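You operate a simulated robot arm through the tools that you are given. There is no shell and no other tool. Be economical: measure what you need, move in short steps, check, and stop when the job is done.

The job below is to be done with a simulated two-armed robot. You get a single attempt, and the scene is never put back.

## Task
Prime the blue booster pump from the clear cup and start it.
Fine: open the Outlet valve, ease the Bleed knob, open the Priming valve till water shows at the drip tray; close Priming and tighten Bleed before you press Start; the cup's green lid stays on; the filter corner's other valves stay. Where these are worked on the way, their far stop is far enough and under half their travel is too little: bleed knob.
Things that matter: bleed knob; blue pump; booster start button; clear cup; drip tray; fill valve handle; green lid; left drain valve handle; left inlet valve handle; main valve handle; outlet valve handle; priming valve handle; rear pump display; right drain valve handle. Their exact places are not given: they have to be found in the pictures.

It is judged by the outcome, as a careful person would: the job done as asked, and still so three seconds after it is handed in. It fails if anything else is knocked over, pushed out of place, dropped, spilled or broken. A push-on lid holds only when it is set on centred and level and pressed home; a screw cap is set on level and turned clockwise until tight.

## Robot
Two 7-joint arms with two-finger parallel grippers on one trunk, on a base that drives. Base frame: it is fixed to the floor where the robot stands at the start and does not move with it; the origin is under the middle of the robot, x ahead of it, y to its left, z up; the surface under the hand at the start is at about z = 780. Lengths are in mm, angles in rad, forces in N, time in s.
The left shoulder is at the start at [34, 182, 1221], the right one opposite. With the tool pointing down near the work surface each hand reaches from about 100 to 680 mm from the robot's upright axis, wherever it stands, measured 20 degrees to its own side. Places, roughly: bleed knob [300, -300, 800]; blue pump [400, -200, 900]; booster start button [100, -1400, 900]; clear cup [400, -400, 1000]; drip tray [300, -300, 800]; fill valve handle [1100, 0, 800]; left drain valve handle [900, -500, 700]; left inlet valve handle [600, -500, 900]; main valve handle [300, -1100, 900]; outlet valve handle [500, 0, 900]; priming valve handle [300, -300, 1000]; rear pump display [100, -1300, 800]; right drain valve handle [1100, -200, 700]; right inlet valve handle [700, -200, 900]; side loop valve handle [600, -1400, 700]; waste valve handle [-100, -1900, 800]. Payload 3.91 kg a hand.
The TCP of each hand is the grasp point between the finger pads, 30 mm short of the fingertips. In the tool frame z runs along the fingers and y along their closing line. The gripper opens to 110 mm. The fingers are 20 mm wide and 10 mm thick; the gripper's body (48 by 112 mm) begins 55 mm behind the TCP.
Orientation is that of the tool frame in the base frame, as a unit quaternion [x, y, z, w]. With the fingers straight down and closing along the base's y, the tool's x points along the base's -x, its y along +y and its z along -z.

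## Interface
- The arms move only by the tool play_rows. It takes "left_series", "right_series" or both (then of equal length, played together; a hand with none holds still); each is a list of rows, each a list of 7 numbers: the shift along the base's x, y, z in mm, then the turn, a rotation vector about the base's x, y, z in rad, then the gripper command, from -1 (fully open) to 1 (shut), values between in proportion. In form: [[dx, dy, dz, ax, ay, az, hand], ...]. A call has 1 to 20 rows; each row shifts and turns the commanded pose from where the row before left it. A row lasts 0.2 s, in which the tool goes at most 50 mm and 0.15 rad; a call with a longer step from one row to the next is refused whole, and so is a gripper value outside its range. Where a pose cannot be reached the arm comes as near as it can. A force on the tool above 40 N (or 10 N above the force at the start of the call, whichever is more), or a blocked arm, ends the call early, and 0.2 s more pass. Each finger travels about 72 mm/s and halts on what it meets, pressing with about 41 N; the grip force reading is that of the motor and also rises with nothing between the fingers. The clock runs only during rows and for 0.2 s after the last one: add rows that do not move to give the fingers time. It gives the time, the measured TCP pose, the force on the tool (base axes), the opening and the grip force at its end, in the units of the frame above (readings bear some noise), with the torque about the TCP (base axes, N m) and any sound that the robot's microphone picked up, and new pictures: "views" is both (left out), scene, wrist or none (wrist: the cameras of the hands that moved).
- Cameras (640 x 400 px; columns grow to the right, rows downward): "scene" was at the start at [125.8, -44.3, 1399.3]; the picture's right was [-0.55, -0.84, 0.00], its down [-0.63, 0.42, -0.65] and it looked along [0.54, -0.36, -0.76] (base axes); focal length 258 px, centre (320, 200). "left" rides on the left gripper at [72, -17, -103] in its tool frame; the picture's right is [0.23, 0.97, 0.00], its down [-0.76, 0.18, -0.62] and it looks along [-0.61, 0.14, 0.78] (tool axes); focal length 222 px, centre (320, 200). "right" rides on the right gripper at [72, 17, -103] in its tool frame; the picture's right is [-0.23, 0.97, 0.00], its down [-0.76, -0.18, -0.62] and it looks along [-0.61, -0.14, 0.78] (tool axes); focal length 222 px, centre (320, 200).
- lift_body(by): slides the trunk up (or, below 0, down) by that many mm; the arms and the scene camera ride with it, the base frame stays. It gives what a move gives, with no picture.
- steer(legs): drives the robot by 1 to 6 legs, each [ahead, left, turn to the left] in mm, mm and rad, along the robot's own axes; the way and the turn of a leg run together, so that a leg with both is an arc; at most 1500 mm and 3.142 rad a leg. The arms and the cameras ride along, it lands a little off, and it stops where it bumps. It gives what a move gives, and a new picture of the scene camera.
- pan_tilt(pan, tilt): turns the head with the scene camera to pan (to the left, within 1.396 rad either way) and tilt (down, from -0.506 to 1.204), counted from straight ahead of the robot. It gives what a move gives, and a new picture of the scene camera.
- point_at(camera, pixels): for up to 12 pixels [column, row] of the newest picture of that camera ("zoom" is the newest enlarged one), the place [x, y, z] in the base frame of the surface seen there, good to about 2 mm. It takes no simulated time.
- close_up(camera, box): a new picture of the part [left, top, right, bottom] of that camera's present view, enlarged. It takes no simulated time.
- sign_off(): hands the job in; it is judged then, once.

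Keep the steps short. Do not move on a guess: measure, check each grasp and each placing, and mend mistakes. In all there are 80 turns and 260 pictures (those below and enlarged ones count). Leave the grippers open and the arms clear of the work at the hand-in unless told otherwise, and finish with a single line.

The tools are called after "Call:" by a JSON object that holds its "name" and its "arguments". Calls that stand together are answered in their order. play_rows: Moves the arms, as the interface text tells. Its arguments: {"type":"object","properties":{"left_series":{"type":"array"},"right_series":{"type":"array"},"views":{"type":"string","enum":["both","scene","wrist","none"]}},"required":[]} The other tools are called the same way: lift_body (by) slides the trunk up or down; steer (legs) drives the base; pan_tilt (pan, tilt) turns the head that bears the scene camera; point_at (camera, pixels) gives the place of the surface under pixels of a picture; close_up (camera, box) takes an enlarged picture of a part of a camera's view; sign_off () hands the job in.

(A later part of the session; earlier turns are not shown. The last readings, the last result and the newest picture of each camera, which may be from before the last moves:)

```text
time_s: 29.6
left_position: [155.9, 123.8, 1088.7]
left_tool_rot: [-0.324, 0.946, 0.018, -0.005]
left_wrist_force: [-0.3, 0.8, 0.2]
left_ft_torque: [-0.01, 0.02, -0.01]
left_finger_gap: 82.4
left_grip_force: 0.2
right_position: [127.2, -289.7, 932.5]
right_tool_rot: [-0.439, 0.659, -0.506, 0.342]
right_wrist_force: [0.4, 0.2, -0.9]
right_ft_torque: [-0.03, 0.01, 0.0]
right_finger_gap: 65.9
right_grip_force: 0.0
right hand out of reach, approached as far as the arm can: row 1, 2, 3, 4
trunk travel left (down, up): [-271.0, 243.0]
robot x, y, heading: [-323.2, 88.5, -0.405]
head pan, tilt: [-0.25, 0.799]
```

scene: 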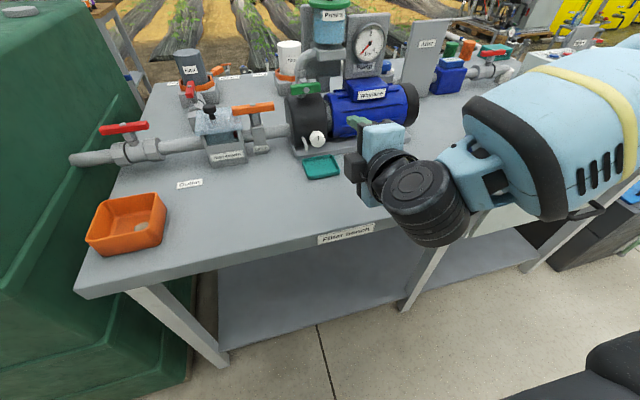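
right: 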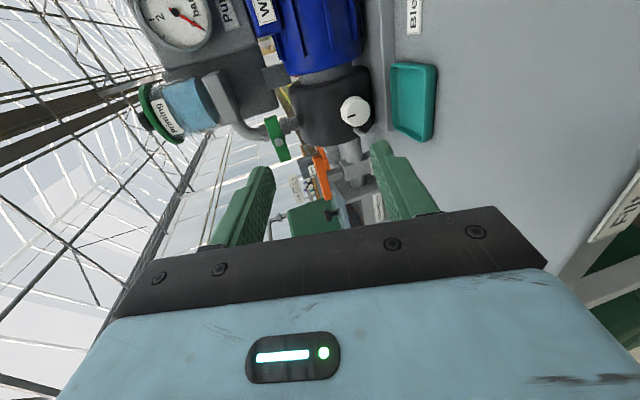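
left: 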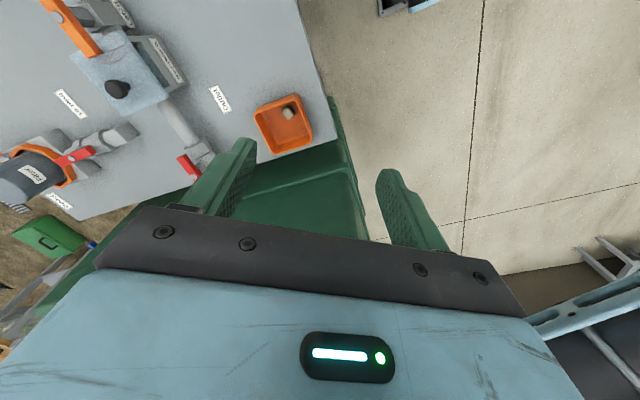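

The wrist limit depends on the shoulder being too high. I'll check the green tank's height near the left hand before lowering the trunk more.

Call:
{"name": "point_at", "arguments": {"camera": "scene", "pixels": [[110, 20], [118, 60], [60, 40], [75, 290], [125, 195], [100, 170]]}}

Call:
{"name": "play_rows", "arguments": {"right_series": [[-5, 2, 30, 0, 0, 0, -0.2], [-5, 2, 30, 0, 0, 0, -0.2], [-5, 2, 30, 0, 0, 0, -0.2], [-5, 2, 30, 0, 0, 0, -0.2], [0, 0, 10, 0, 0, 0, -0.2]], "left_series": [[15, -20, 15, 0, 0, 0, -0.5], [15, -20, 15, 0, 0, 0, -0.5], [10, -20, 15, 0, 0, 0, -0.5], [10, -10, 15, 0, 0, 0, -0.5], [0, 0, 10, 0, 0, 0, -0.5]], "views": "none"}}

```text
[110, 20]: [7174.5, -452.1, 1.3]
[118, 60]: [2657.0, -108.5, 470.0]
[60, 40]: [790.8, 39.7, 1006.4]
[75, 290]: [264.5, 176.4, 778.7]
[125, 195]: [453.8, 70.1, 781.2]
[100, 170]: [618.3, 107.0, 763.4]
```

```text
time_s: 30.8
left_position: [205.3, 54.4, 1160.6]
left_tool_rot: [-0.324, 0.946, 0.017, -0.004]
left_wrist_force: [0.0, 0.4, -0.6]
left_ft_torque: [-0.02, -0.02, 0.08]
left_finger_gap: 82.6
left_grip_force: 0.1
right_position: [105.3, -282.7, 1060.9]
right_tool_rot: [-0.439, 0.658, -0.507, 0.344]
right_wrist_force: [-0.7, -0.4, 0.1]
right_ft_torque: [-0.01, 0.03, 0.0]
right_finger_gap: 66.0
right_grip_force: 0.1
trunk travel left (down, up): [-271.0, 243.0]
robot x, y, heading: [-329.0, 90.7, -0.401]
head pan, tilt: [-0.25, 0.799]
```

Tank top is ~1006 and the left hand is clear of it over the bench. I'll lower the trunk 150 and look.

Call:
{"name": "lift_body", "arguments": {"by": -150}}

Call:
{"name": "play_rows", "arguments": {"right_series": [[15, -6, 0, -0.02, -0.05, 0, -0.2], [15, -6, 0, -0.02, -0.04, 0, -0.2], [10, -2, 0, 0, 0, 0, -0.2], [0, 0, 0, 0, 0, 0, -0.2]]}}

```text
time_s: 32.6
left_position: [241.2, 41.4, 962.2]
left_tool_rot: [-0.323, 0.945, 0.047, -0.037]
left_wrist_force: [0.1, 0.4, 0.1]
left_ft_torque: [0.02, 0.0, 0.0]
left_finger_gap: 82.3
left_grip_force: 0.1
right_position: [108.0, -283.7, 912.1]
right_tool_rot: [-0.44, 0.657, -0.506, 0.344]
right_wrist_force: [0.3, 0.3, 0.0]
right_ft_torque: [-0.05, 0.0, 0.0]
right_finger_gap: 66.0
right_grip_force: 0.0
trunk travel left (down, up): [-121.0, 393.0]
robot x, y, heading: [-326.3, 89.4, -0.405]
head pan, tilt: [-0.25, 0.799]
```

```text
time_s: 33.6
left_position: [240.3, 40.6, 962.6]
left_tool_rot: [-0.323, 0.945, 0.047, -0.038]
left_wrist_force: [-0.4, 0.2, 0.9]
left_ft_torque: [-0.04, 0.02, -0.02]
left_finger_gap: 82.3
left_grip_force: 0.1
right_position: [146.7, -297.3, 911.7]
right_tool_rot: [-0.424, 0.631, -0.538, 0.364]
right_wrist_force: [0.0, 0.5, 0.6]
right_ft_torque: [0.01, -0.03, 0.01]
right_finger_gap: 65.9
right_grip_force: 0.0
trunk travel left (down, up): [-121.0, 393.0]
robot x, y, heading: [-324.2, 89.1, -0.408]
head pan, tilt: [-0.25, 0.799]
```

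scene: 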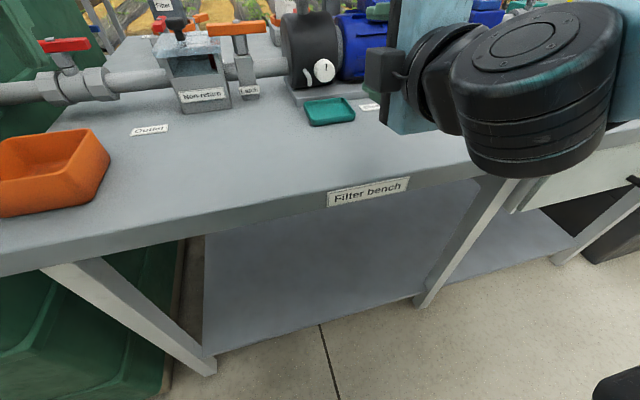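
right: 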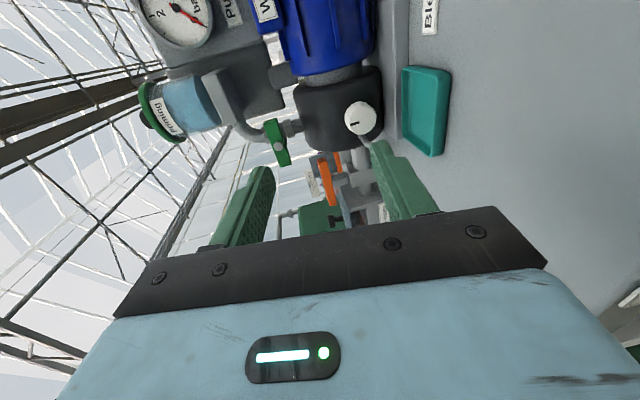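

The pose now follows commands (pitch 9°), and the scene camera sees the knob face directly. I'll measure it precisely.

Call:
{"name": "pan_tilt", "arguments": {"pan": -0.2, "tilt": 0.45}}

Call:
{"name": "close_up", "arguments": {"camera": "scene", "box": [270, 130, 370, 200]}}

Call:
{"name": "close_up", "arguments": {"camera": "right", "box": [310, 70, 440, 170]}}

```text
time_s: 34.4
left_position: [240.5, 38.7, 962.0]
left_tool_rot: [-0.323, 0.945, 0.047, -0.038]
left_wrist_force: [0.4, 0.1, -0.3]
left_ft_torque: [-0.02, -0.04, -0.02]
left_finger_gap: 82.4
left_grip_force: 0.1
right_position: [147.0, -297.0, 912.2]
right_tool_rot: [-0.423, 0.631, -0.539, 0.364]
right_wrist_force: [-0.8, 0.1, 0.9]
right_ft_torque: [-0.02, -0.02, -0.01]
right_finger_gap: 65.8
right_grip_force: 0.0
trunk travel left (down, up): [-121.0, 393.0]
robot x, y, heading: [-327.1, 89.1, -0.406]
head pan, tilt: [-0.201, 0.45]
```

scene: 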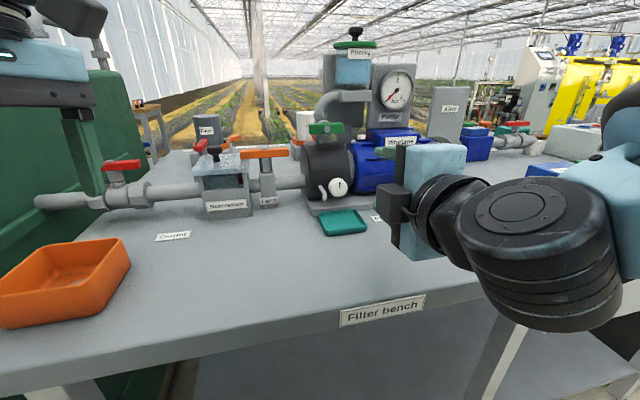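

```text
5.71 times, centred on (320, 165) of scene
```

zoom: 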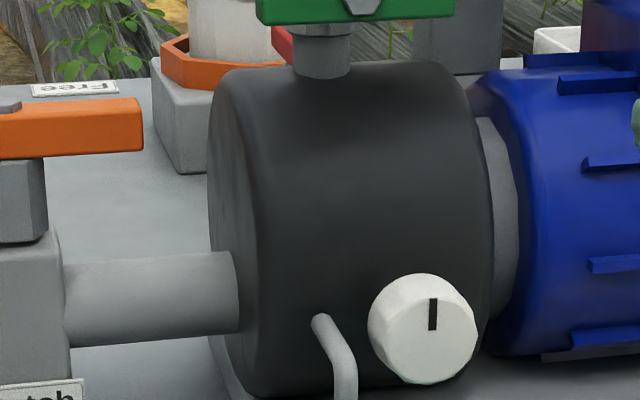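

```text
4.00 times, centred on (375, 120) of right
```

zoom: 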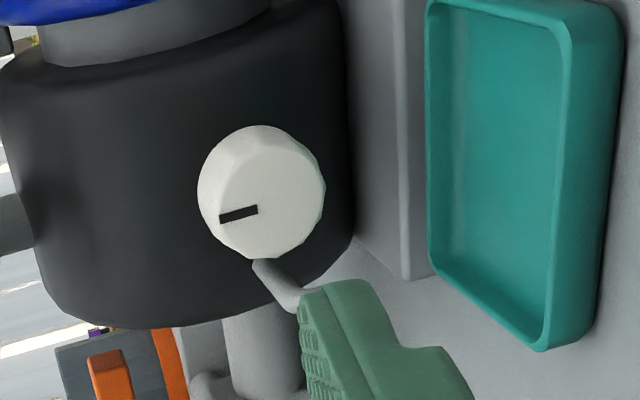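

The pointer line stands straight up, and the spout goes down from the lower left. I'll measure the face edges in this enlarged right view.

Call:
{"name": "point_at", "arguments": {"camera": "zoom", "pixels": [[268, 205], [224, 215], [312, 180], [278, 160], [260, 250], [250, 130], [205, 190], [270, 275], [290, 300], [220, 160], [420, 220], [436, 200]]}}

Call:
{"name": "close_up", "arguments": {"camera": "scene", "box": [310, 165, 360, 215]}}

Call:
{"name": "point_at", "arguments": {"camera": "zoom", "pixels": [[320, 160], [290, 170], [360, 160], [320, 100], [320, 230]]}}

```text
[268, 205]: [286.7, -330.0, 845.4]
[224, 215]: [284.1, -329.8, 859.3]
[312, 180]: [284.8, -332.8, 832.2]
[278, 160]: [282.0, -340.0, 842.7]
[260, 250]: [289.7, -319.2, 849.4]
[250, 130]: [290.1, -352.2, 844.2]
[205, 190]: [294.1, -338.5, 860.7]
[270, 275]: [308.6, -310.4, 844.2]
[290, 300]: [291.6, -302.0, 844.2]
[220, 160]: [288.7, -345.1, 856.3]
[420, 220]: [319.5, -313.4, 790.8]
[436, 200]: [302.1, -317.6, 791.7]
```

```text
8.00 times, centred on (335, 190) of scene
```

zoom: 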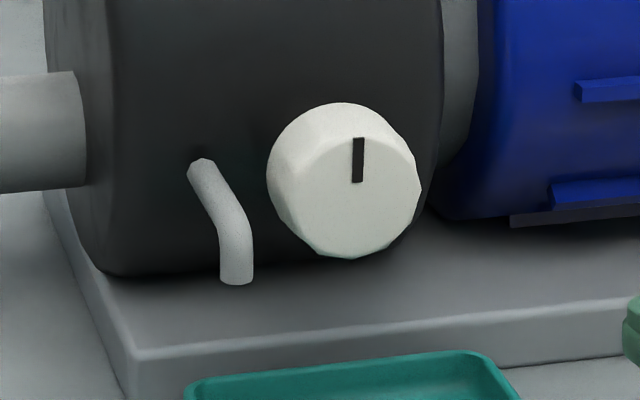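

```text
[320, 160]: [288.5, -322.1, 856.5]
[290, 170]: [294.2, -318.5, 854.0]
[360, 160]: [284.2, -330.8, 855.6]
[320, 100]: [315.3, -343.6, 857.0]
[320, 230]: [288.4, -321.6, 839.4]
```

Face centre is (285,-333,846), axis yaw -0.38. I'll move the right hand to a pre-grasp 70 mm short, pre-rolled 0.35 rad clockwise, gap ≈50.

Call:
{"name": "play_rows", "arguments": {"right_series": [[15, -1, -13, 0.107, -0.043, -0.018, 0.09], [15, -1, -13, 0.107, -0.043, -0.018, 0.09], [15, -1, -13, 0.107, -0.043, -0.018, 0.09], [16, -2, -13, 0, 0, 0, 0.09], [0, 0, 0, 0, 0, 0, 0.09]]}}

```text
time_s: 35.6
left_position: [240.5, 40.0, 962.2]
left_tool_rot: [-0.322, 0.945, 0.046, -0.038]
left_wrist_force: [0.0, -0.3, -1.0]
left_ft_torque: [0.0, 0.02, 0.0]
left_finger_gap: 82.6
left_grip_force: 0.0
right_position: [209.6, -302.7, 861.9]
right_tool_rot: [-0.306, 0.695, -0.467, 0.452]
right_wrist_force: [-0.3, 0.4, -0.1]
right_ft_torque: [0.04, 0.0, 0.05]
right_finger_gap: 50.1
right_grip_force: 0.0
trunk travel left (down, up): [-121.0, 393.0]
robot x, y, heading: [-324.0, 86.7, -0.407]
head pan, tilt: [-0.201, 0.45]
```

scene: 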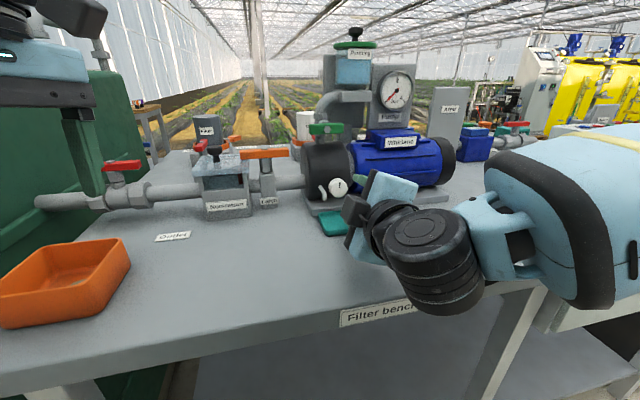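
right: 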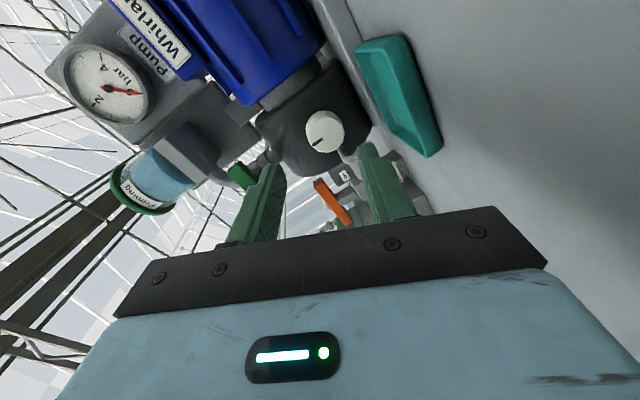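

On target. I'll advance along the axis over the knob, fingers open.

Call:
{"name": "play_rows", "arguments": {"right_series": [[21, -8.5, -4, 0, 0, 0, 0.09], [21, -8.5, -4, 0, 0, 0, 0.09], [20, -8, -4, 0, 0, 0, 0.09], [0, 0, 0, 0, 0, 0, 0.09]]}}

Call:
{"name": "close_up", "arguments": {"camera": "scene", "box": [290, 140, 410, 240]}}

Call:
{"name": "close_up", "arguments": {"camera": "right", "box": [220, 80, 440, 240]}}

```text
time_s: 36.6
left_position: [241.3, 39.8, 962.1]
left_tool_rot: [-0.322, 0.945, 0.047, -0.038]
left_wrist_force: [-0.1, -0.3, 0.0]
left_ft_torque: [0.02, -0.02, 0.02]
left_finger_gap: 82.4
left_grip_force: 0.2
right_position: [270.1, -327.4, 849.1]
right_tool_rot: [-0.308, 0.695, -0.467, 0.452]
right_wrist_force: [0.0, 0.2, -0.6]
right_ft_torque: [0.02, -0.02, 0.01]
right_finger_gap: 50.0
right_grip_force: 0.0
trunk travel left (down, up): [-121.0, 393.0]
robot x, y, heading: [-327.1, 89.6, -0.404]
head pan, tilt: [-0.201, 0.45]
```

scene: 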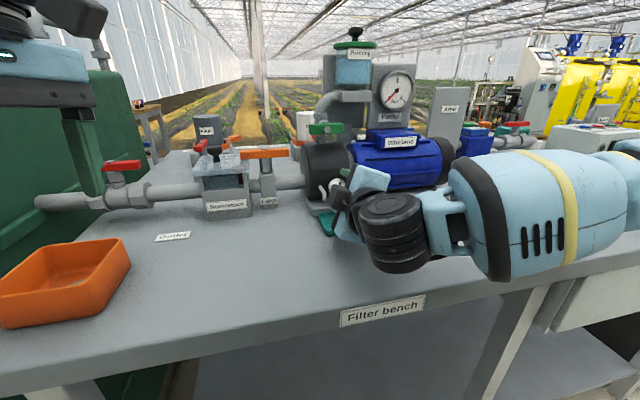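
right: 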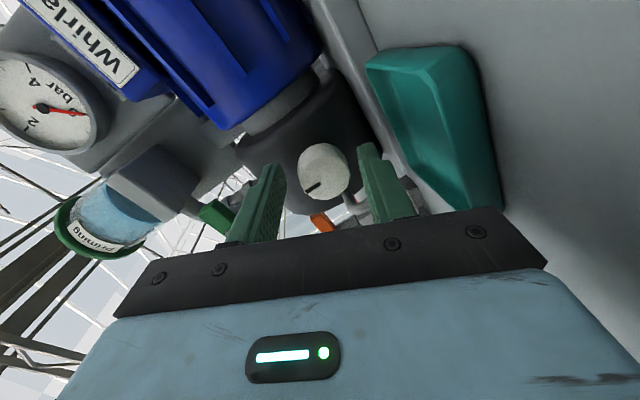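

```text
4.00 times, centred on (350, 190) of scene
```

zoom: 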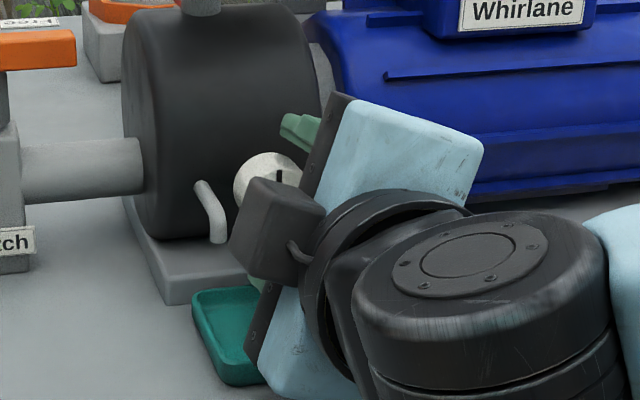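

```text
2.50 times, centred on (330, 160) of right
```

zoom: 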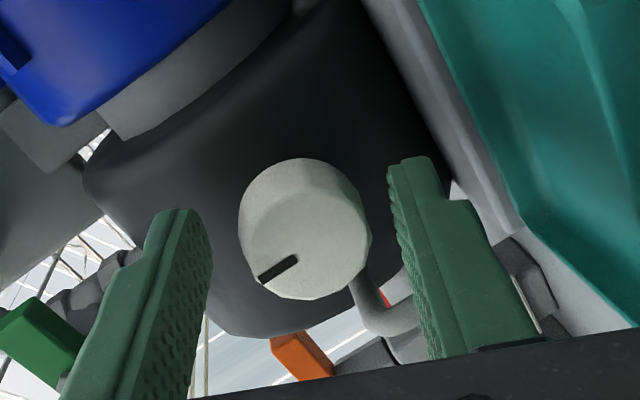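

The fingertips are ~14 mm past the knob face, either side of it. Closing.

Call:
{"name": "play_rows", "arguments": {"right_series": [[2, -1, 0, 0, 0, 0, 0.09], [0, 0, 0, 0, 0, 0, 0.4], [0, 0, 0, 0, 0, 0, 0.7], [0, 0, 0, 0, 0, 0, 1], [0, 0, 0, 0, 0, 0, 1]], "views": "wrist"}}

```text
time_s: 37.8
left_position: [241.3, 39.3, 962.8]
left_tool_rot: [-0.323, 0.944, 0.048, -0.037]
left_wrist_force: [0.0, 0.4, 1.1]
left_ft_torque: [0.04, -0.04, -0.01]
left_finger_gap: 82.6
left_grip_force: 0.0
right_position: [272.9, -327.6, 846.4]
right_tool_rot: [-0.308, 0.696, -0.466, 0.451]
right_wrist_force: [-1.4, 3.5, -8.3]
right_ft_torque: [-0.22, -0.47, -0.23]
right_finger_gap: 34.6
right_grip_force: 45.3
trunk travel left (down, up): [-121.0, 393.0]
robot x, y, heading: [-330.0, 87.8, -0.408]
head pan, tilt: [-0.201, 0.45]
```

right: 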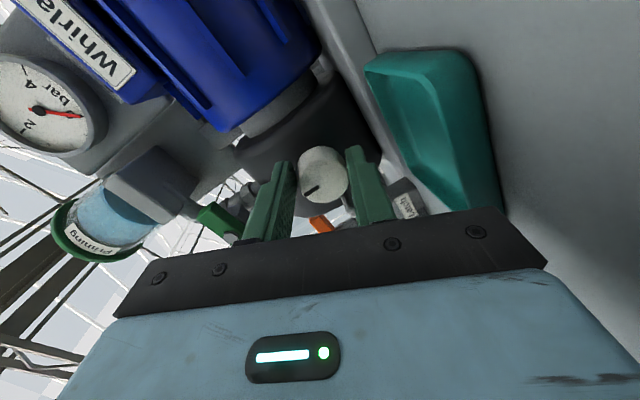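

The knob is gripped (34.6 mm). I'll turn it 0.4 rad counter-clockwise as seen from the robot and check.

Call:
{"name": "play_rows", "arguments": {"right_series": [[0, 0, 0, -0.093, 0.037, 0, 1], [0, 0, 0, -0.093, 0.037, 0, 1], [0, 0, 0, -0.093, 0.037, 0, 1], [0, 0, 0, -0.093, 0.037, 0, 1], [0, 0, 0, 0, 0, 0, 1]], "views": "none"}}

Call:
{"name": "close_up", "arguments": {"camera": "right", "box": [220, 80, 440, 240]}}

```text
time_s: 39.0
left_position: [240.9, 39.6, 962.5]
left_tool_rot: [-0.322, 0.945, 0.047, -0.039]
left_wrist_force: [1.1, 0.4, -0.7]
left_ft_torque: [-0.01, 0.02, 0.01]
left_finger_gap: 82.5
left_grip_force: 0.0
right_position: [273.4, -328.3, 848.8]
right_tool_rot: [-0.419, 0.627, -0.564, 0.335]
right_wrist_force: [4.7, 4.0, -0.4]
right_ft_torque: [-0.2, -0.62, -0.19]
right_finger_gap: 34.7
right_grip_force: 45.2
trunk travel left (down, up): [-121.0, 393.0]
robot x, y, heading: [-328.4, 89.4, -0.402]
head pan, tilt: [-0.201, 0.45]
```

```text
2.50 times, centred on (330, 160) of right
```

zoom: 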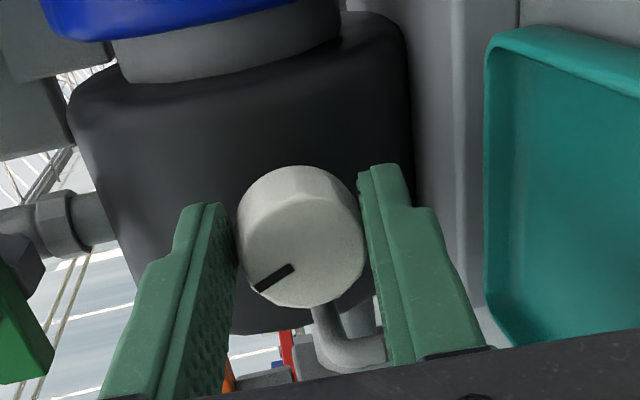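

The pointer turned with the hand, low torque, no stop. I'll turn on another 0.85 rad.

Call:
{"name": "play_rows", "arguments": {"right_series": [[0, 0, 0, -0.093, 0.037, 0, 1], [0, 0, 0, -0.093, 0.037, 0, 1], [0, 0, 0, -0.093, 0.037, 0, 1], [0, 0, 0, -0.093, 0.037, 0, 1], [0, 0, 0, -0.093, 0.037, 0, 1], [0, 0, 0, -0.093, 0.037, 0, 1], [0, 0, 0, -0.093, 0.037, 0, 1], [0, 0, 0, -0.093, 0.037, 0, 1], [0, 0, 0, -0.05, 0.02, 0, 1], [0, 0, 0, 0, 0, 0, 1]]}}

Call:
{"name": "close_up", "arguments": {"camera": "right", "box": [220, 80, 440, 240]}}

```text
time_s: 39.6
left_position: [243.3, 41.0, 962.4]
left_tool_rot: [-0.324, 0.944, 0.048, -0.038]
left_wrist_force: [0.9, 0.0, 0.8]
left_ft_torque: [0.05, -0.04, 0.01]
left_finger_gap: 82.5
left_grip_force: 0.0
right_position: [262.3, -333.4, 851.2]
right_tool_rot: [0.465, -0.58, 0.603, -0.288]
right_wrist_force: [5.7, 1.9, 1.5]
right_ft_torque: [-0.18, -0.5, 0.98]
right_finger_gap: 31.0
right_grip_force: 44.9
right hand out of reach, approached as far as the arm can: row 1, 2, 3
trunk travel left (down, up): [-121.0, 393.0]
robot x, y, heading: [-326.2, 87.9, -0.399]
head pan, tilt: [-0.201, 0.45]
stopped in row 3 (right hand): the force on the tool passed its limit at 60 N (the readings are from after the stop); the commanded pose is now the measured one
```

scene: 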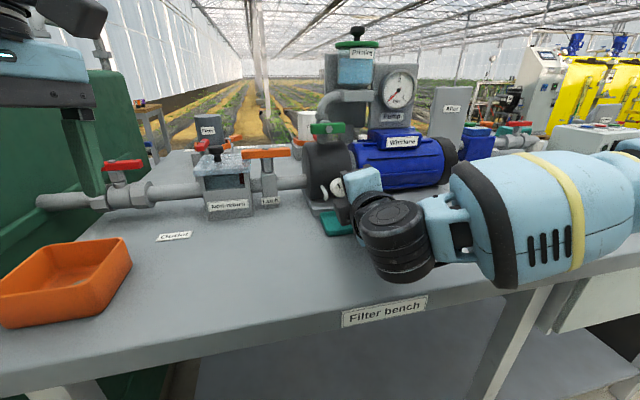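
right: 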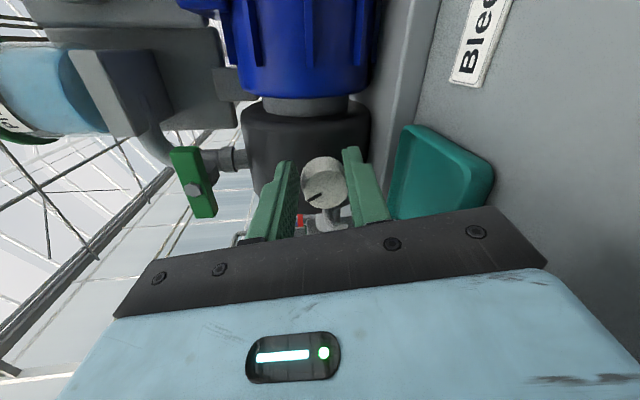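

```text
2.50 times, centred on (330, 160) of right
```

zoom: 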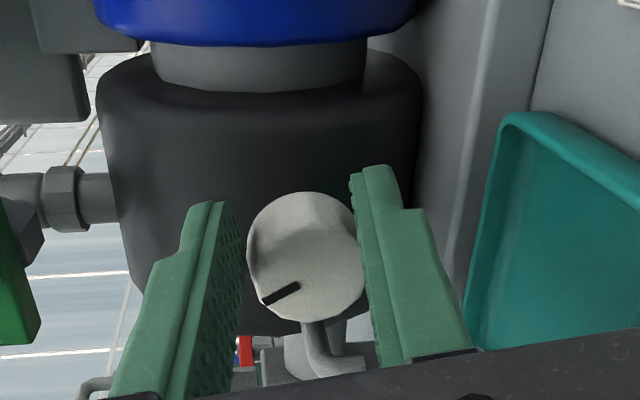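

The wrist reached its roll limit and the grip slipped a little; the pointer has turned about 0.5 rad. I'll ratchet: open to ~44 mm, re-centre, roll back clockwise (clear of the spout) and regrip.

Call:
{"name": "play_rows", "arguments": {"right_series": [[0, 0, 0, 0, 0, 0, 0.2], [0, 0, 0, 0, 0, 0, 0.2], [5, 2.7, -1, 0.0285, 0.0434, 0.0645, 0.2], [4.7, 2.7, -0.7, 0.111, -0.045, -0.019, 0.2], [0, 0, 0, 0.111, -0.045, -0.019, 0.2], [0, 0, 0, 0.111, -0.045, -0.019, 0.2], [0, 0, 0, 0.111, -0.045, -0.019, 0.2], [0, 0, 0, 0.111, -0.045, -0.019, 0.2], [0, 0, 0, 0.111, -0.045, -0.019, 0.2], [0, 0, 0, 0, 0, 0, 0.2]]}}

Call:
{"name": "close_up", "arguments": {"camera": "right", "box": [220, 80, 440, 240]}}

```text
time_s: 41.8
left_position: [241.6, 43.2, 961.9]
left_tool_rot: [-0.324, 0.944, 0.048, -0.038]
left_wrist_force: [-0.1, -0.2, 0.0]
left_ft_torque: [0.0, -0.04, 0.02]
left_finger_gap: 82.7
left_grip_force: 0.1
right_position: [271.2, -331.0, 848.3]
right_tool_rot: [-0.254, 0.718, -0.43, 0.485]
right_wrist_force: [0.0, -0.1, -0.2]
right_ft_torque: [0.01, -0.01, 0.01]
right_finger_gap: 44.1
right_grip_force: 0.1
trunk travel left (down, up): [-121.0, 393.0]
robot x, y, heading: [-327.0, 90.4, -0.403]
head pan, tilt: [-0.201, 0.45]
```

scene: 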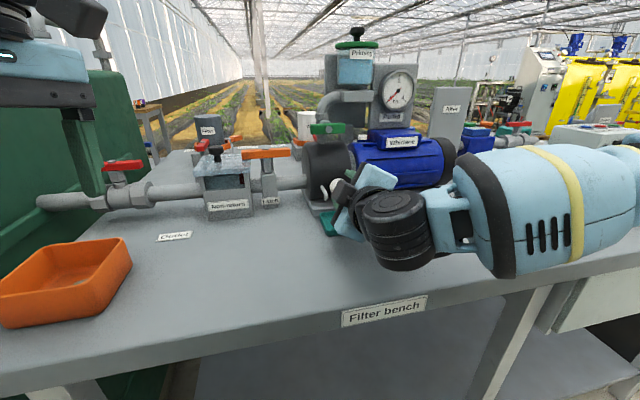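
right: 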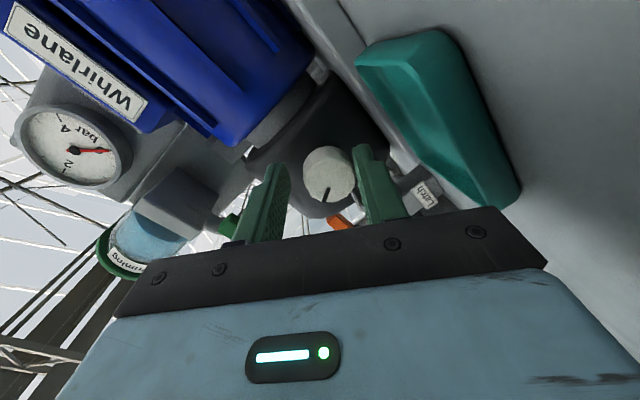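

```text
2.50 times, centred on (330, 160) of right
```

zoom: 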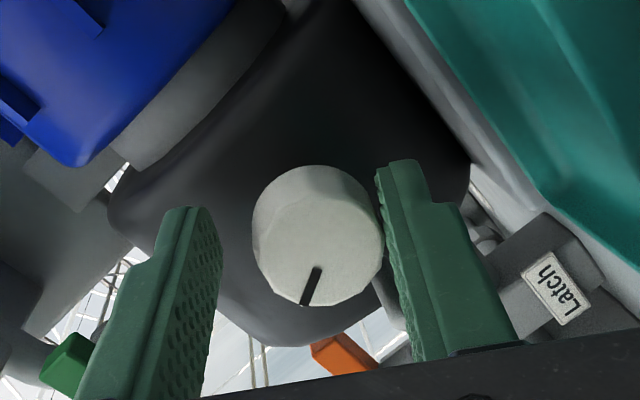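

The pointer has clearly moved (~0.6 rad). I'll regrip slightly lower and turn another 0.7 rad.

Call:
{"name": "play_rows", "arguments": {"right_series": [[1, 2, -2, 0, 0, 0, 0.2], [0, 0, 0, 0, 0, 0, 0.6], [0, 0, 0, 0, 0, 0, 1], [0, 0, 0, 0, 0, 0, 1], [0, 0, 0, -0.093, 0.037, 0, 1], [0, 0, 0, -0.093, 0.037, 0, 1], [0, 0, 0, -0.093, 0.037, 0, 1], [0, 0, 0, -0.093, 0.037, 0, 1], [0, 0, 0, -0.093, 0.037, 0, 1], [0, 0, 0, -0.093, 0.037, 0, 1], [0, 0, 0, 0, 0, 0, 1]], "views": "none"}}

Call:
{"name": "close_up", "arguments": {"camera": "right", "box": [220, 80, 440, 240]}}

```text
time_s: 44.2
left_position: [242.0, 43.4, 963.5]
left_tool_rot: [-0.324, 0.944, 0.047, -0.038]
left_wrist_force: [-0.2, 0.0, 0.3]
left_ft_torque: [-0.01, 0.0, 0.0]
left_finger_gap: 82.6
left_grip_force: 0.1
right_position: [271.7, -327.0, 848.0]
right_tool_rot: [-0.423, 0.619, -0.581, 0.316]
right_wrist_force: [-2.2, 8.5, 2.5]
right_ft_torque: [-0.3, -0.78, 0.32]
right_finger_gap: 34.6
right_grip_force: 44.4
trunk travel left (down, up): [-121.0, 393.0]
robot x, y, heading: [-325.5, 90.1, -0.399]
head pan, tilt: [-0.201, 0.45]
```

```text
2.50 times, centred on (330, 160) of right
```

zoom: 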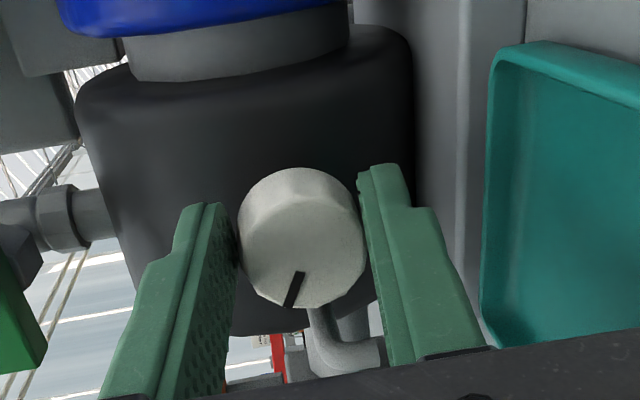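

The pointer is now nearly 75° from its start, with no stop felt. Repeating the ratchet in one call.

Call:
{"name": "play_rows", "arguments": {"right_series": [[0, 0, 0, 0, 0, 0, 0.2], [0, 0, 0, 0, 0, 0, 0.2], [0, 0, 0, 0.093, -0.037, 0, 0.2], [0, 0, 0, 0.093, -0.037, 0, 0.2], [0, 0, 0, 0.093, -0.037, 0, 0.2], [0, 0, 0, 0.093, -0.037, 0, 0.2], [0, 0, 0, 0.093, -0.037, 0, 0.2], [0, 0, 0, 0.093, -0.037, 0, 0.2], [0, 0, 0, 0, 0, 0, 0.6], [0, 0, 0, 0, 0, 0, 1], [0, 0, 0, 0, 0, 0, 1], [0, 0, 0, -0.093, 0.037, 0, 1], [0, 0, 0, -0.093, 0.037, 0, 1], [0, 0, 0, -0.093, 0.037, 0, 1], [0, 0, 0, -0.093, 0.037, 0, 1], [0, 0, 0, -0.093, 0.037, 0, 1], [0, 0, 0, -0.093, 0.037, 0, 1], [0, 0, 0, 0, 0, 0, 1]], "views": "none"}}

Call:
{"name": "close_up", "arguments": {"camera": "right", "box": [220, 80, 440, 240]}}

```text
time_s: 48.0
left_position: [242.2, 43.5, 961.8]
left_tool_rot: [-0.324, 0.944, 0.046, -0.039]
left_wrist_force: [-0.2, -0.6, 0.8]
left_ft_torque: [-0.01, -0.02, 0.0]
left_finger_gap: 82.7
left_grip_force: 0.0
right_position: [272.1, -327.8, 848.6]
right_tool_rot: [-0.423, 0.619, -0.581, 0.316]
right_wrist_force: [1.6, 5.8, -1.9]
right_ft_torque: [0.15, -0.79, 0.57]
right_finger_gap: 34.6
right_grip_force: 44.9
trunk travel left (down, up): [-121.0, 393.0]
robot x, y, heading: [-325.6, 89.8, -0.406]
head pan, tilt: [-0.201, 0.45]
```

```text
2.50 times, centred on (330, 160) of right
```

zoom: 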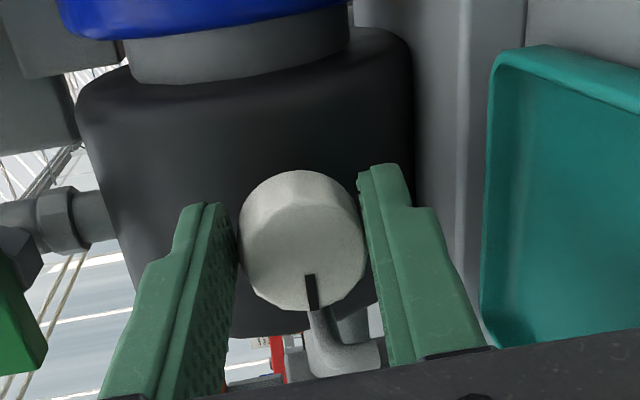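

The pointer moved only ~20° for a 34° stroke, so a stop is likely near a quarter turn. One more stroke to confirm.

Call:
{"name": "play_rows", "arguments": {"right_series": [[0, 0, 0, 0, 0, 0, 0.2], [0, 0, 0, 0, 0, 0, 0.2], [0, 0, 0, 0.093, -0.037, 0, 0.2], [0, 0, 0, 0.093, -0.037, 0, 0.2], [0, 0, 0, 0.093, -0.037, 0, 0.2], [0, 0, 0, 0.093, -0.037, 0, 0.2], [0, 0, 0, 0, 0, 0, 0.6], [0, 0, 0, 0, 0, 0, 1], [0, 0, 0, 0, 0, 0, 1], [0, 0, 0, -0.093, 0.037, 0, 1], [0, 0, 0, -0.093, 0.037, 0, 1], [0, 0, 0, -0.093, 0.037, 0, 1], [0, 0, 0, -0.093, 0.037, 0, 1], [0, 0, 0, 0, 0, 0, 1]], "views": "none"}}

Call:
{"name": "close_up", "arguments": {"camera": "right", "box": [220, 80, 440, 240]}}

```text
time_s: 51.0
left_position: [241.9, 43.2, 962.8]
left_tool_rot: [-0.324, 0.944, 0.047, -0.036]
left_wrist_force: [0.4, -0.3, 0.0]
left_ft_torque: [0.01, 0.03, 0.0]
left_finger_gap: 82.8
left_grip_force: 0.0
right_position: [270.6, -328.3, 848.2]
right_tool_rot: [-0.423, 0.619, -0.581, 0.316]
right_wrist_force: [-3.0, 0.3, 4.6]
right_ft_torque: [0.1, -0.89, -0.01]
right_finger_gap: 34.6
right_grip_force: 45.3
trunk travel left (down, up): [-121.0, 393.0]
robot x, y, heading: [-327.0, 92.7, -0.406]
head pan, tilt: [-0.201, 0.45]
```

```text
2.50 times, centred on (330, 160) of right
```

zoom: 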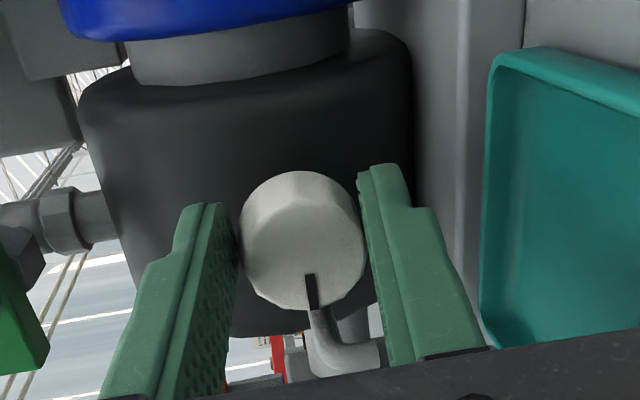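

The knob hasn't moved, so Bleed is at its open stop. Now I'll release, back the right hand off, and look closely at the green Priming handle, whose stem seems to point toward the robot.

Call:
{"name": "play_rows", "arguments": {"right_series": [[0, 0, 0, 0, 0, 0, 0.1], [0, 0, 0, 0, 0, 0, 0.1], [-22, 9, 4, 0, 0, 0, 0.1], [-28, 11, 4, 0, 0, 0, 0.1], [-20, 8, 20, 0, 0, 0, 0.1], [-10, 4, 30, 0, 0, 0, 0.1], [0, 0, 30, 0, 0, 0, 0.1]]}}

Call:
{"name": "close_up", "arguments": {"camera": "scene", "box": [285, 90, 385, 190]}}

Call:
{"name": "close_up", "arguments": {"camera": "right", "box": [140, 40, 400, 200]}}

```text
time_s: 52.6
left_position: [241.7, 42.1, 963.1]
left_tool_rot: [-0.324, 0.944, 0.048, -0.038]
left_wrist_force: [0.2, -0.4, -0.1]
left_ft_torque: [-0.01, -0.06, -0.01]
left_finger_gap: 82.7
left_grip_force: 0.0
right_position: [190.3, -294.6, 934.3]
right_tool_rot: [-0.423, 0.621, -0.58, 0.314]
right_wrist_force: [0.4, -0.1, 0.7]
right_ft_torque: [-0.02, 0.01, 0.03]
right_finger_gap: 49.5
right_grip_force: 0.0
trunk travel left (down, up): [-121.0, 393.0]
robot x, y, heading: [-322.5, 89.8, -0.405]
head pan, tilt: [-0.201, 0.45]
```

scene: 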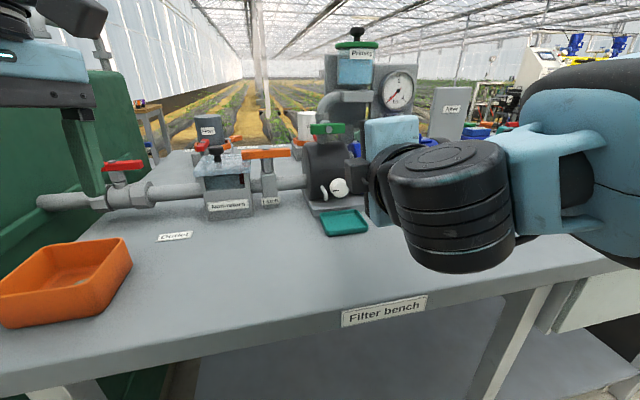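
right: 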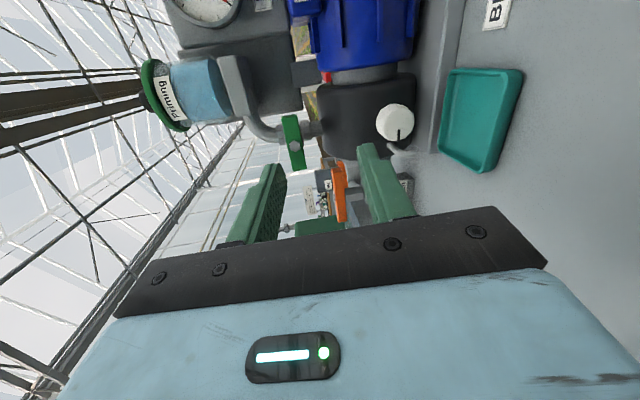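

```text
4.00 times, centred on (335, 140) of scene
```

zoom: 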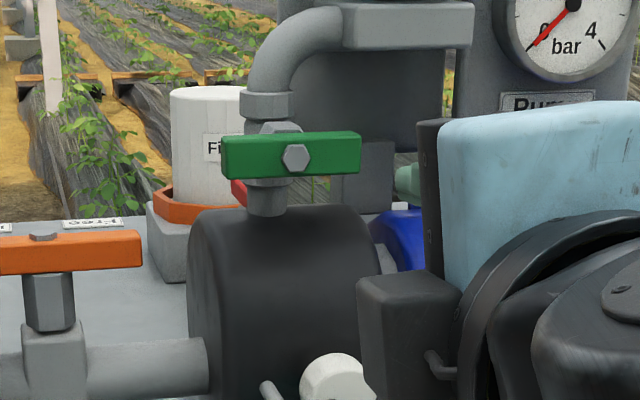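

```text
2.46 times, centred on (270, 120) of right
```

zoom: 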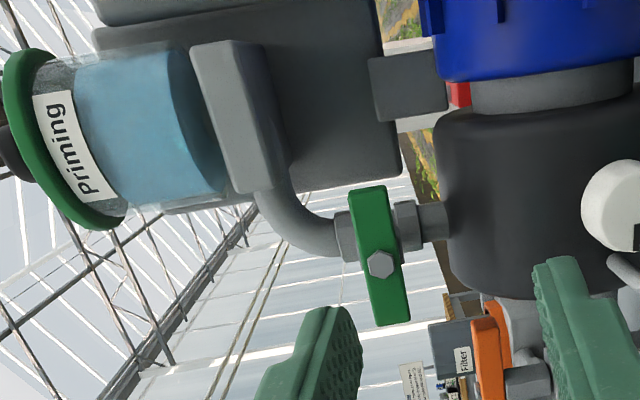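

Confirmed: the stem points at the robot, the pipe is vertical, and the bar is horizontal (shut). Like the outlet, it should open counter-clockwise. My wrist is at its counter-clockwise limit, so I'll flip the roll clockwise ~180° in free air to get room.

Call:
{"name": "play_rows", "arguments": {"right_series": [[-2, 0, 1, 0.1312, -0.0678, -0.0192, 0.1], [-2, 0, 1, 0.1312, -0.0678, -0.0192, 0.1], [-2, 0, 1, 0.1312, -0.0678, -0.0192, 0.1], [-2, 0, 1, 0.1312, -0.0678, -0.0192, 0.1], [-2, 0, 1, 0.1312, -0.0678, -0.0192, 0.1], [0, 0, 1, 0.1312, -0.0678, -0.0192, 0.1], [0, 0, 1, 0.1312, -0.0678, -0.0192, 0.1], [0, 0, 1, 0.1312, -0.0678, -0.0192, 0.1], [0, 0, 1, 0.1312, -0.0678, -0.0192, 0.1], [0, 0, 1, 0.1312, -0.0678, -0.0192, 0.1], [0, 0, 0, 0.1312, -0.0678, -0.0192, 0.1], [0, 0, 0, 0.1312, -0.0678, -0.0192, 0.1], [0, 0, 0, 0.1312, -0.0678, -0.0192, 0.1], [0, 0, 0, 0.1312, -0.0678, -0.0192, 0.1], [0, 0, 0, 0.1312, -0.0678, -0.0192, 0.1], [0, 0, 0, 0.1312, -0.0678, -0.0192, 0.1], [0, 0, 0, 0.1312, -0.0678, -0.0192, 0.1], [0, 0, 0, 0.1312, -0.0678, -0.0192, 0.1], [0, 0, 0, 0.1312, -0.0678, -0.0192, 0.1], [0, 0, 0, 0.1312, -0.0678, -0.0192, 0.1]]}}

```text
time_s: 56.8
left_position: [241.5, 42.0, 963.0]
left_tool_rot: [-0.323, 0.944, 0.048, -0.038]
left_wrist_force: [-0.8, -0.6, 0.1]
left_ft_torque: [-0.01, 0.02, -0.01]
left_finger_gap: 82.5
left_grip_force: 0.0
right_position: [182.7, -295.5, 944.9]
right_tool_rot: [0.585, 0.472, 0.267, 0.603]
right_wrist_force: [-0.9, 0.3, -0.4]
right_ft_torque: [-0.01, 0.01, 0.0]
right_finger_gap: 49.4
right_grip_force: 0.1
trunk travel left (down, up): [-121.0, 393.0]
robot x, y, heading: [-323.5, 92.9, -0.401]
head pan, tilt: [-0.201, 0.45]
```

scene: 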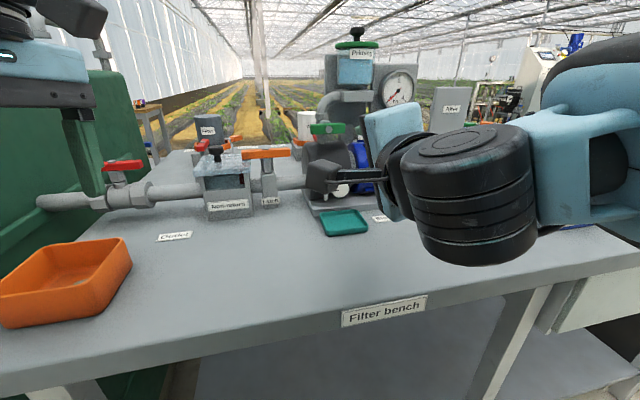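
right: 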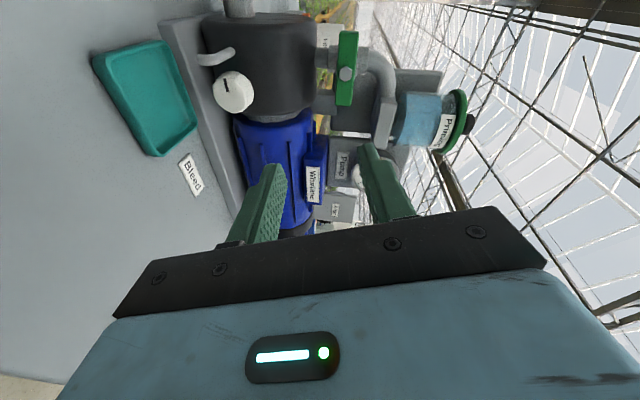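

The flip worked. Camera is now on the left. I'll measure the green bar from here.

Call:
{"name": "close_up", "arguments": {"camera": "right", "box": [290, 10, 420, 130]}}

Call:
{"name": "point_at", "arguments": {"camera": "right", "pixels": [[346, 74], [347, 40], [345, 98], [340, 68], [353, 68], [350, 56], [365, 60], [333, 50], [318, 75]]}}

Call:
{"name": "point_at", "arguments": {"camera": "scene", "pixels": [[327, 130], [313, 129], [341, 128], [328, 124], [328, 134], [340, 148], [325, 151]]}}

```text
3.33 times, centred on (355, 70) of right
```

zoom: 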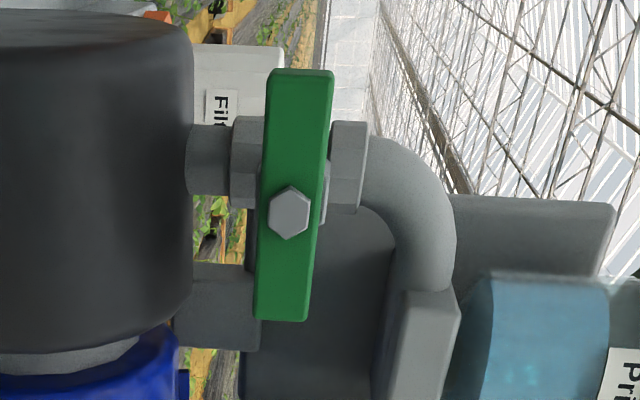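

```text
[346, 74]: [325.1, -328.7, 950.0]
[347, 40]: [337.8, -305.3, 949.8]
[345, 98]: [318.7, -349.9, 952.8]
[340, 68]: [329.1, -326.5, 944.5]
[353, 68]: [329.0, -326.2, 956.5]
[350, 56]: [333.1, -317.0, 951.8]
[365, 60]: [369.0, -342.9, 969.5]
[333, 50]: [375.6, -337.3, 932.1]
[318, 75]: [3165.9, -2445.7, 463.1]
```

```text
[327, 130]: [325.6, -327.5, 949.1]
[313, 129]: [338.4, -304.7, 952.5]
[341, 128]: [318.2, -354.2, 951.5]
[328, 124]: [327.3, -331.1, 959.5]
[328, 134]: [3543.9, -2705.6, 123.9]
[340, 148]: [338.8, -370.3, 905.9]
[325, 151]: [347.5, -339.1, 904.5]
```

Bar centre is (327,-328,950), 20 mm tall, face depth clear of the nuts. I'll go to a pre-grasp 60 mm short, finishing the roll.

Call:
{"name": "play_rows", "arguments": {"right_series": [[26, -2, 5, 0, 0, 0.095, 0.2], [26, -2, 5, 0.12, -0.048, -0.017, 0.2], [26.5, -2, 5.5, 0.12, -0.048, -0.017, 0.2], [0, 0, 0, 0, 0, 0, 0.2]]}}

```text
time_s: 57.8
left_position: [241.9, 42.1, 962.2]
left_tool_rot: [-0.324, 0.944, 0.047, -0.037]
left_wrist_force: [-0.1, 1.0, 0.2]
left_ft_torque: [-0.01, 0.03, 0.01]
left_finger_gap: 82.7
left_grip_force: 0.1
right_position: [260.0, -302.9, 962.1]
right_tool_rot: [0.621, 0.422, 0.37, 0.547]
right_wrist_force: [0.2, -0.2, -0.3]
right_ft_torque: [-0.02, -0.02, 0.01]
right_finger_gap: 44.0
right_grip_force: 0.1
trunk travel left (down, up): [-121.0, 393.0]
robot x, y, heading: [-326.5, 89.6, -0.404]
head pan, tilt: [-0.201, 0.45]
```

scene: 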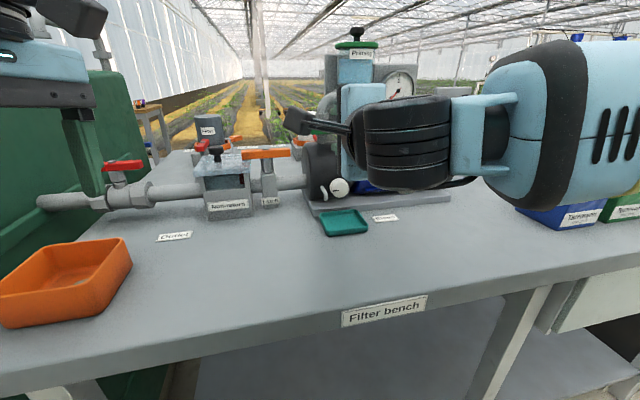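
right: 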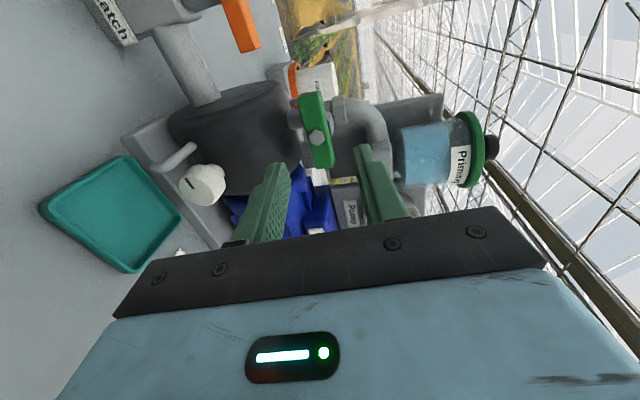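

Aligned. I'll advance 60 mm along the stem axis and close on the bar.

Call:
{"name": "play_rows", "arguments": {"right_series": [[19, -7, -3, 0, 0, 0, 0.2], [19, -7, -3, 0, 0, 0, 0.2], [18.5, -7, -3.3, 0, 0, 0, 0.2], [0, 0, 0, 0, 0, 0, 0.2], [0, 0, 0, 0, 0, 0, 0.6], [0, 0, 0, 0, 0, 0, 1], [0, 0, 0, 0, 0, 0, 1]], "views": "wrist"}}

```text
time_s: 59.4
left_position: [242.4, 41.9, 961.8]
left_tool_rot: [-0.324, 0.944, 0.048, -0.037]
left_wrist_force: [-1.0, 0.6, -0.7]
left_ft_torque: [0.01, 0.01, 0.0]
left_finger_gap: 82.3
left_grip_force: 0.1
right_position: [302.8, -329.2, 953.1]
right_tool_rot: [0.622, 0.423, 0.368, 0.547]
right_wrist_force: [-2.0, 0.0, -5.7]
right_ft_torque: [-0.11, -0.15, -0.18]
right_finger_gap: 18.7
right_grip_force: 45.1
right hand out of reach, approached as far as the arm can: row 2, 3
trunk travel left (down, up): [-121.0, 393.0]
robot x, y, heading: [-325.9, 90.9, -0.408]
head pan, tilt: [-0.201, 0.45]
```

right: 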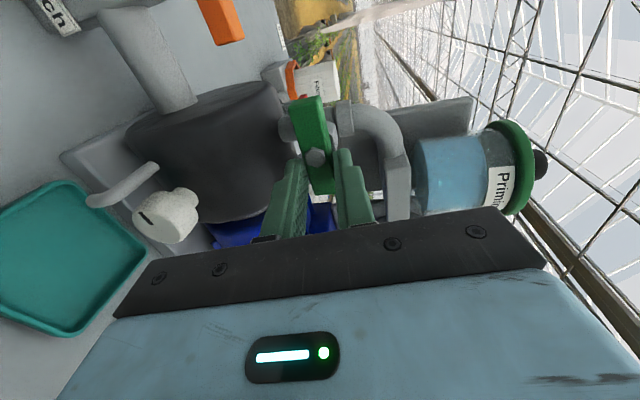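

It's gripped, but the reach ran out 14 mm short and 10 mm right of the pivot. I'll let go, back off, drive the base 60 mm ahead, and regrip properly.

Call:
{"name": "play_rows", "arguments": {"right_series": [[0, 0, 0, 0, 0, 0, 0.2], [0, 0, 0, 0, 0, 0, 0.2], [-28, 11, 5, 0, 0, 0, 0.2], [-28, 11, 3, 0, 0, 0, 0.2], [-28, 11, 2, 0, 0, 0, 0.2], [-20, 8, 0, 0, 0, 0, 0.2]], "views": "none"}}

Call:
{"name": "steer", "arguments": {"legs": [[70, 0, 0]]}}

```text
time_s: 60.8
left_position: [241.3, 41.9, 961.8]
left_tool_rot: [-0.323, 0.944, 0.047, -0.038]
left_wrist_force: [0.1, 0.4, 0.0]
left_ft_torque: [0.01, 0.0, 0.03]
left_finger_gap: 82.5
left_grip_force: 0.1
right_position: [199.4, -288.7, 961.4]
right_tool_rot: [0.622, 0.423, 0.368, 0.547]
right_wrist_force: [0.4, -0.3, 0.1]
right_ft_torque: [-0.02, 0.0, -0.01]
right_finger_gap: 44.1
right_grip_force: 0.0
trunk travel left (down, up): [-121.0, 393.0]
robot x, y, heading: [-327.8, 91.7, -0.401]
head pan, tilt: [-0.201, 0.45]
```

```text
time_s: 61.8
left_position: [302.3, 11.9, 967.0]
left_tool_rot: [-0.324, 0.944, 0.047, -0.034]
left_wrist_force: [-0.5, -0.5, -0.4]
left_ft_torque: [0.01, 0.0, 0.0]
left_finger_gap: 82.5
left_grip_force: 0.1
right_position: [259.8, -317.2, 964.9]
right_tool_rot: [0.622, 0.42, 0.371, 0.547]
right_wrist_force: [0.3, -1.6, 0.5]
right_ft_torque: [0.02, -0.03, -0.02]
right_finger_gap: 44.2
right_grip_force: 0.3
trunk travel left (down, up): [-121.0, 393.0]
robot x, y, heading: [-263.1, 66.3, -0.398]
head pan, tilt: [-0.201, 0.45]
```

scene: 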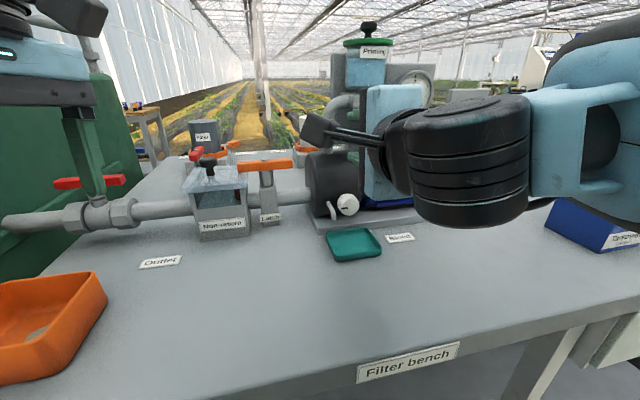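

I'll re-align laterally and then advance to the bar and close.

Call:
{"name": "play_rows", "arguments": {"right_series": [[2, 15.5, -4.5, 0, 0, 0, 0.2], [18.3, -7.3, -2.6, 0, 0, 0, 0.2], [18.3, -7.3, -2.6, 0, 0, 0, 0.2], [18.3, -7.3, -2.6, 0, 0, 0, 0.2], [0, 0, 0, 0, 0, 0, 0.2], [0, 0, 0, 0, 0, 0, 0.2]], "views": "wrist"}}

```text
time_s: 63.2
left_position: [300.4, 11.7, 966.4]
left_tool_rot: [-0.323, 0.945, 0.046, -0.034]
left_wrist_force: [0.6, 0.3, 0.3]
left_ft_torque: [0.01, 0.0, 0.0]
left_finger_gap: 82.4
left_grip_force: 0.0
right_position: [318.4, -323.7, 950.7]
right_tool_rot: [0.622, 0.421, 0.37, 0.547]
right_wrist_force: [-0.6, 0.5, -0.4]
right_ft_torque: [0.0, -0.02, -0.01]
right_finger_gap: 44.0
right_grip_force: 0.1
trunk travel left (down, up): [-121.0, 393.0]
robot x, y, heading: [-263.3, 60.3, -0.401]
head pan, tilt: [-0.201, 0.45]
```

right: 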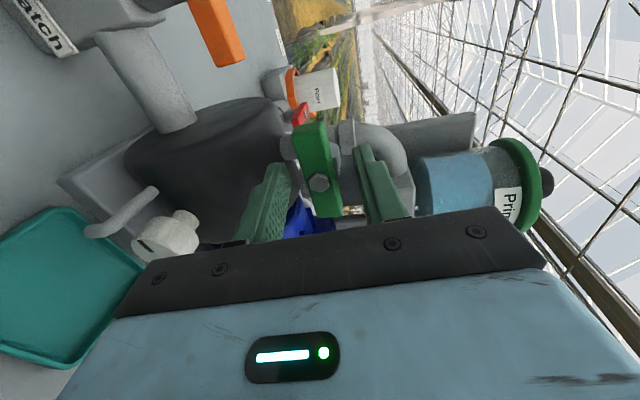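

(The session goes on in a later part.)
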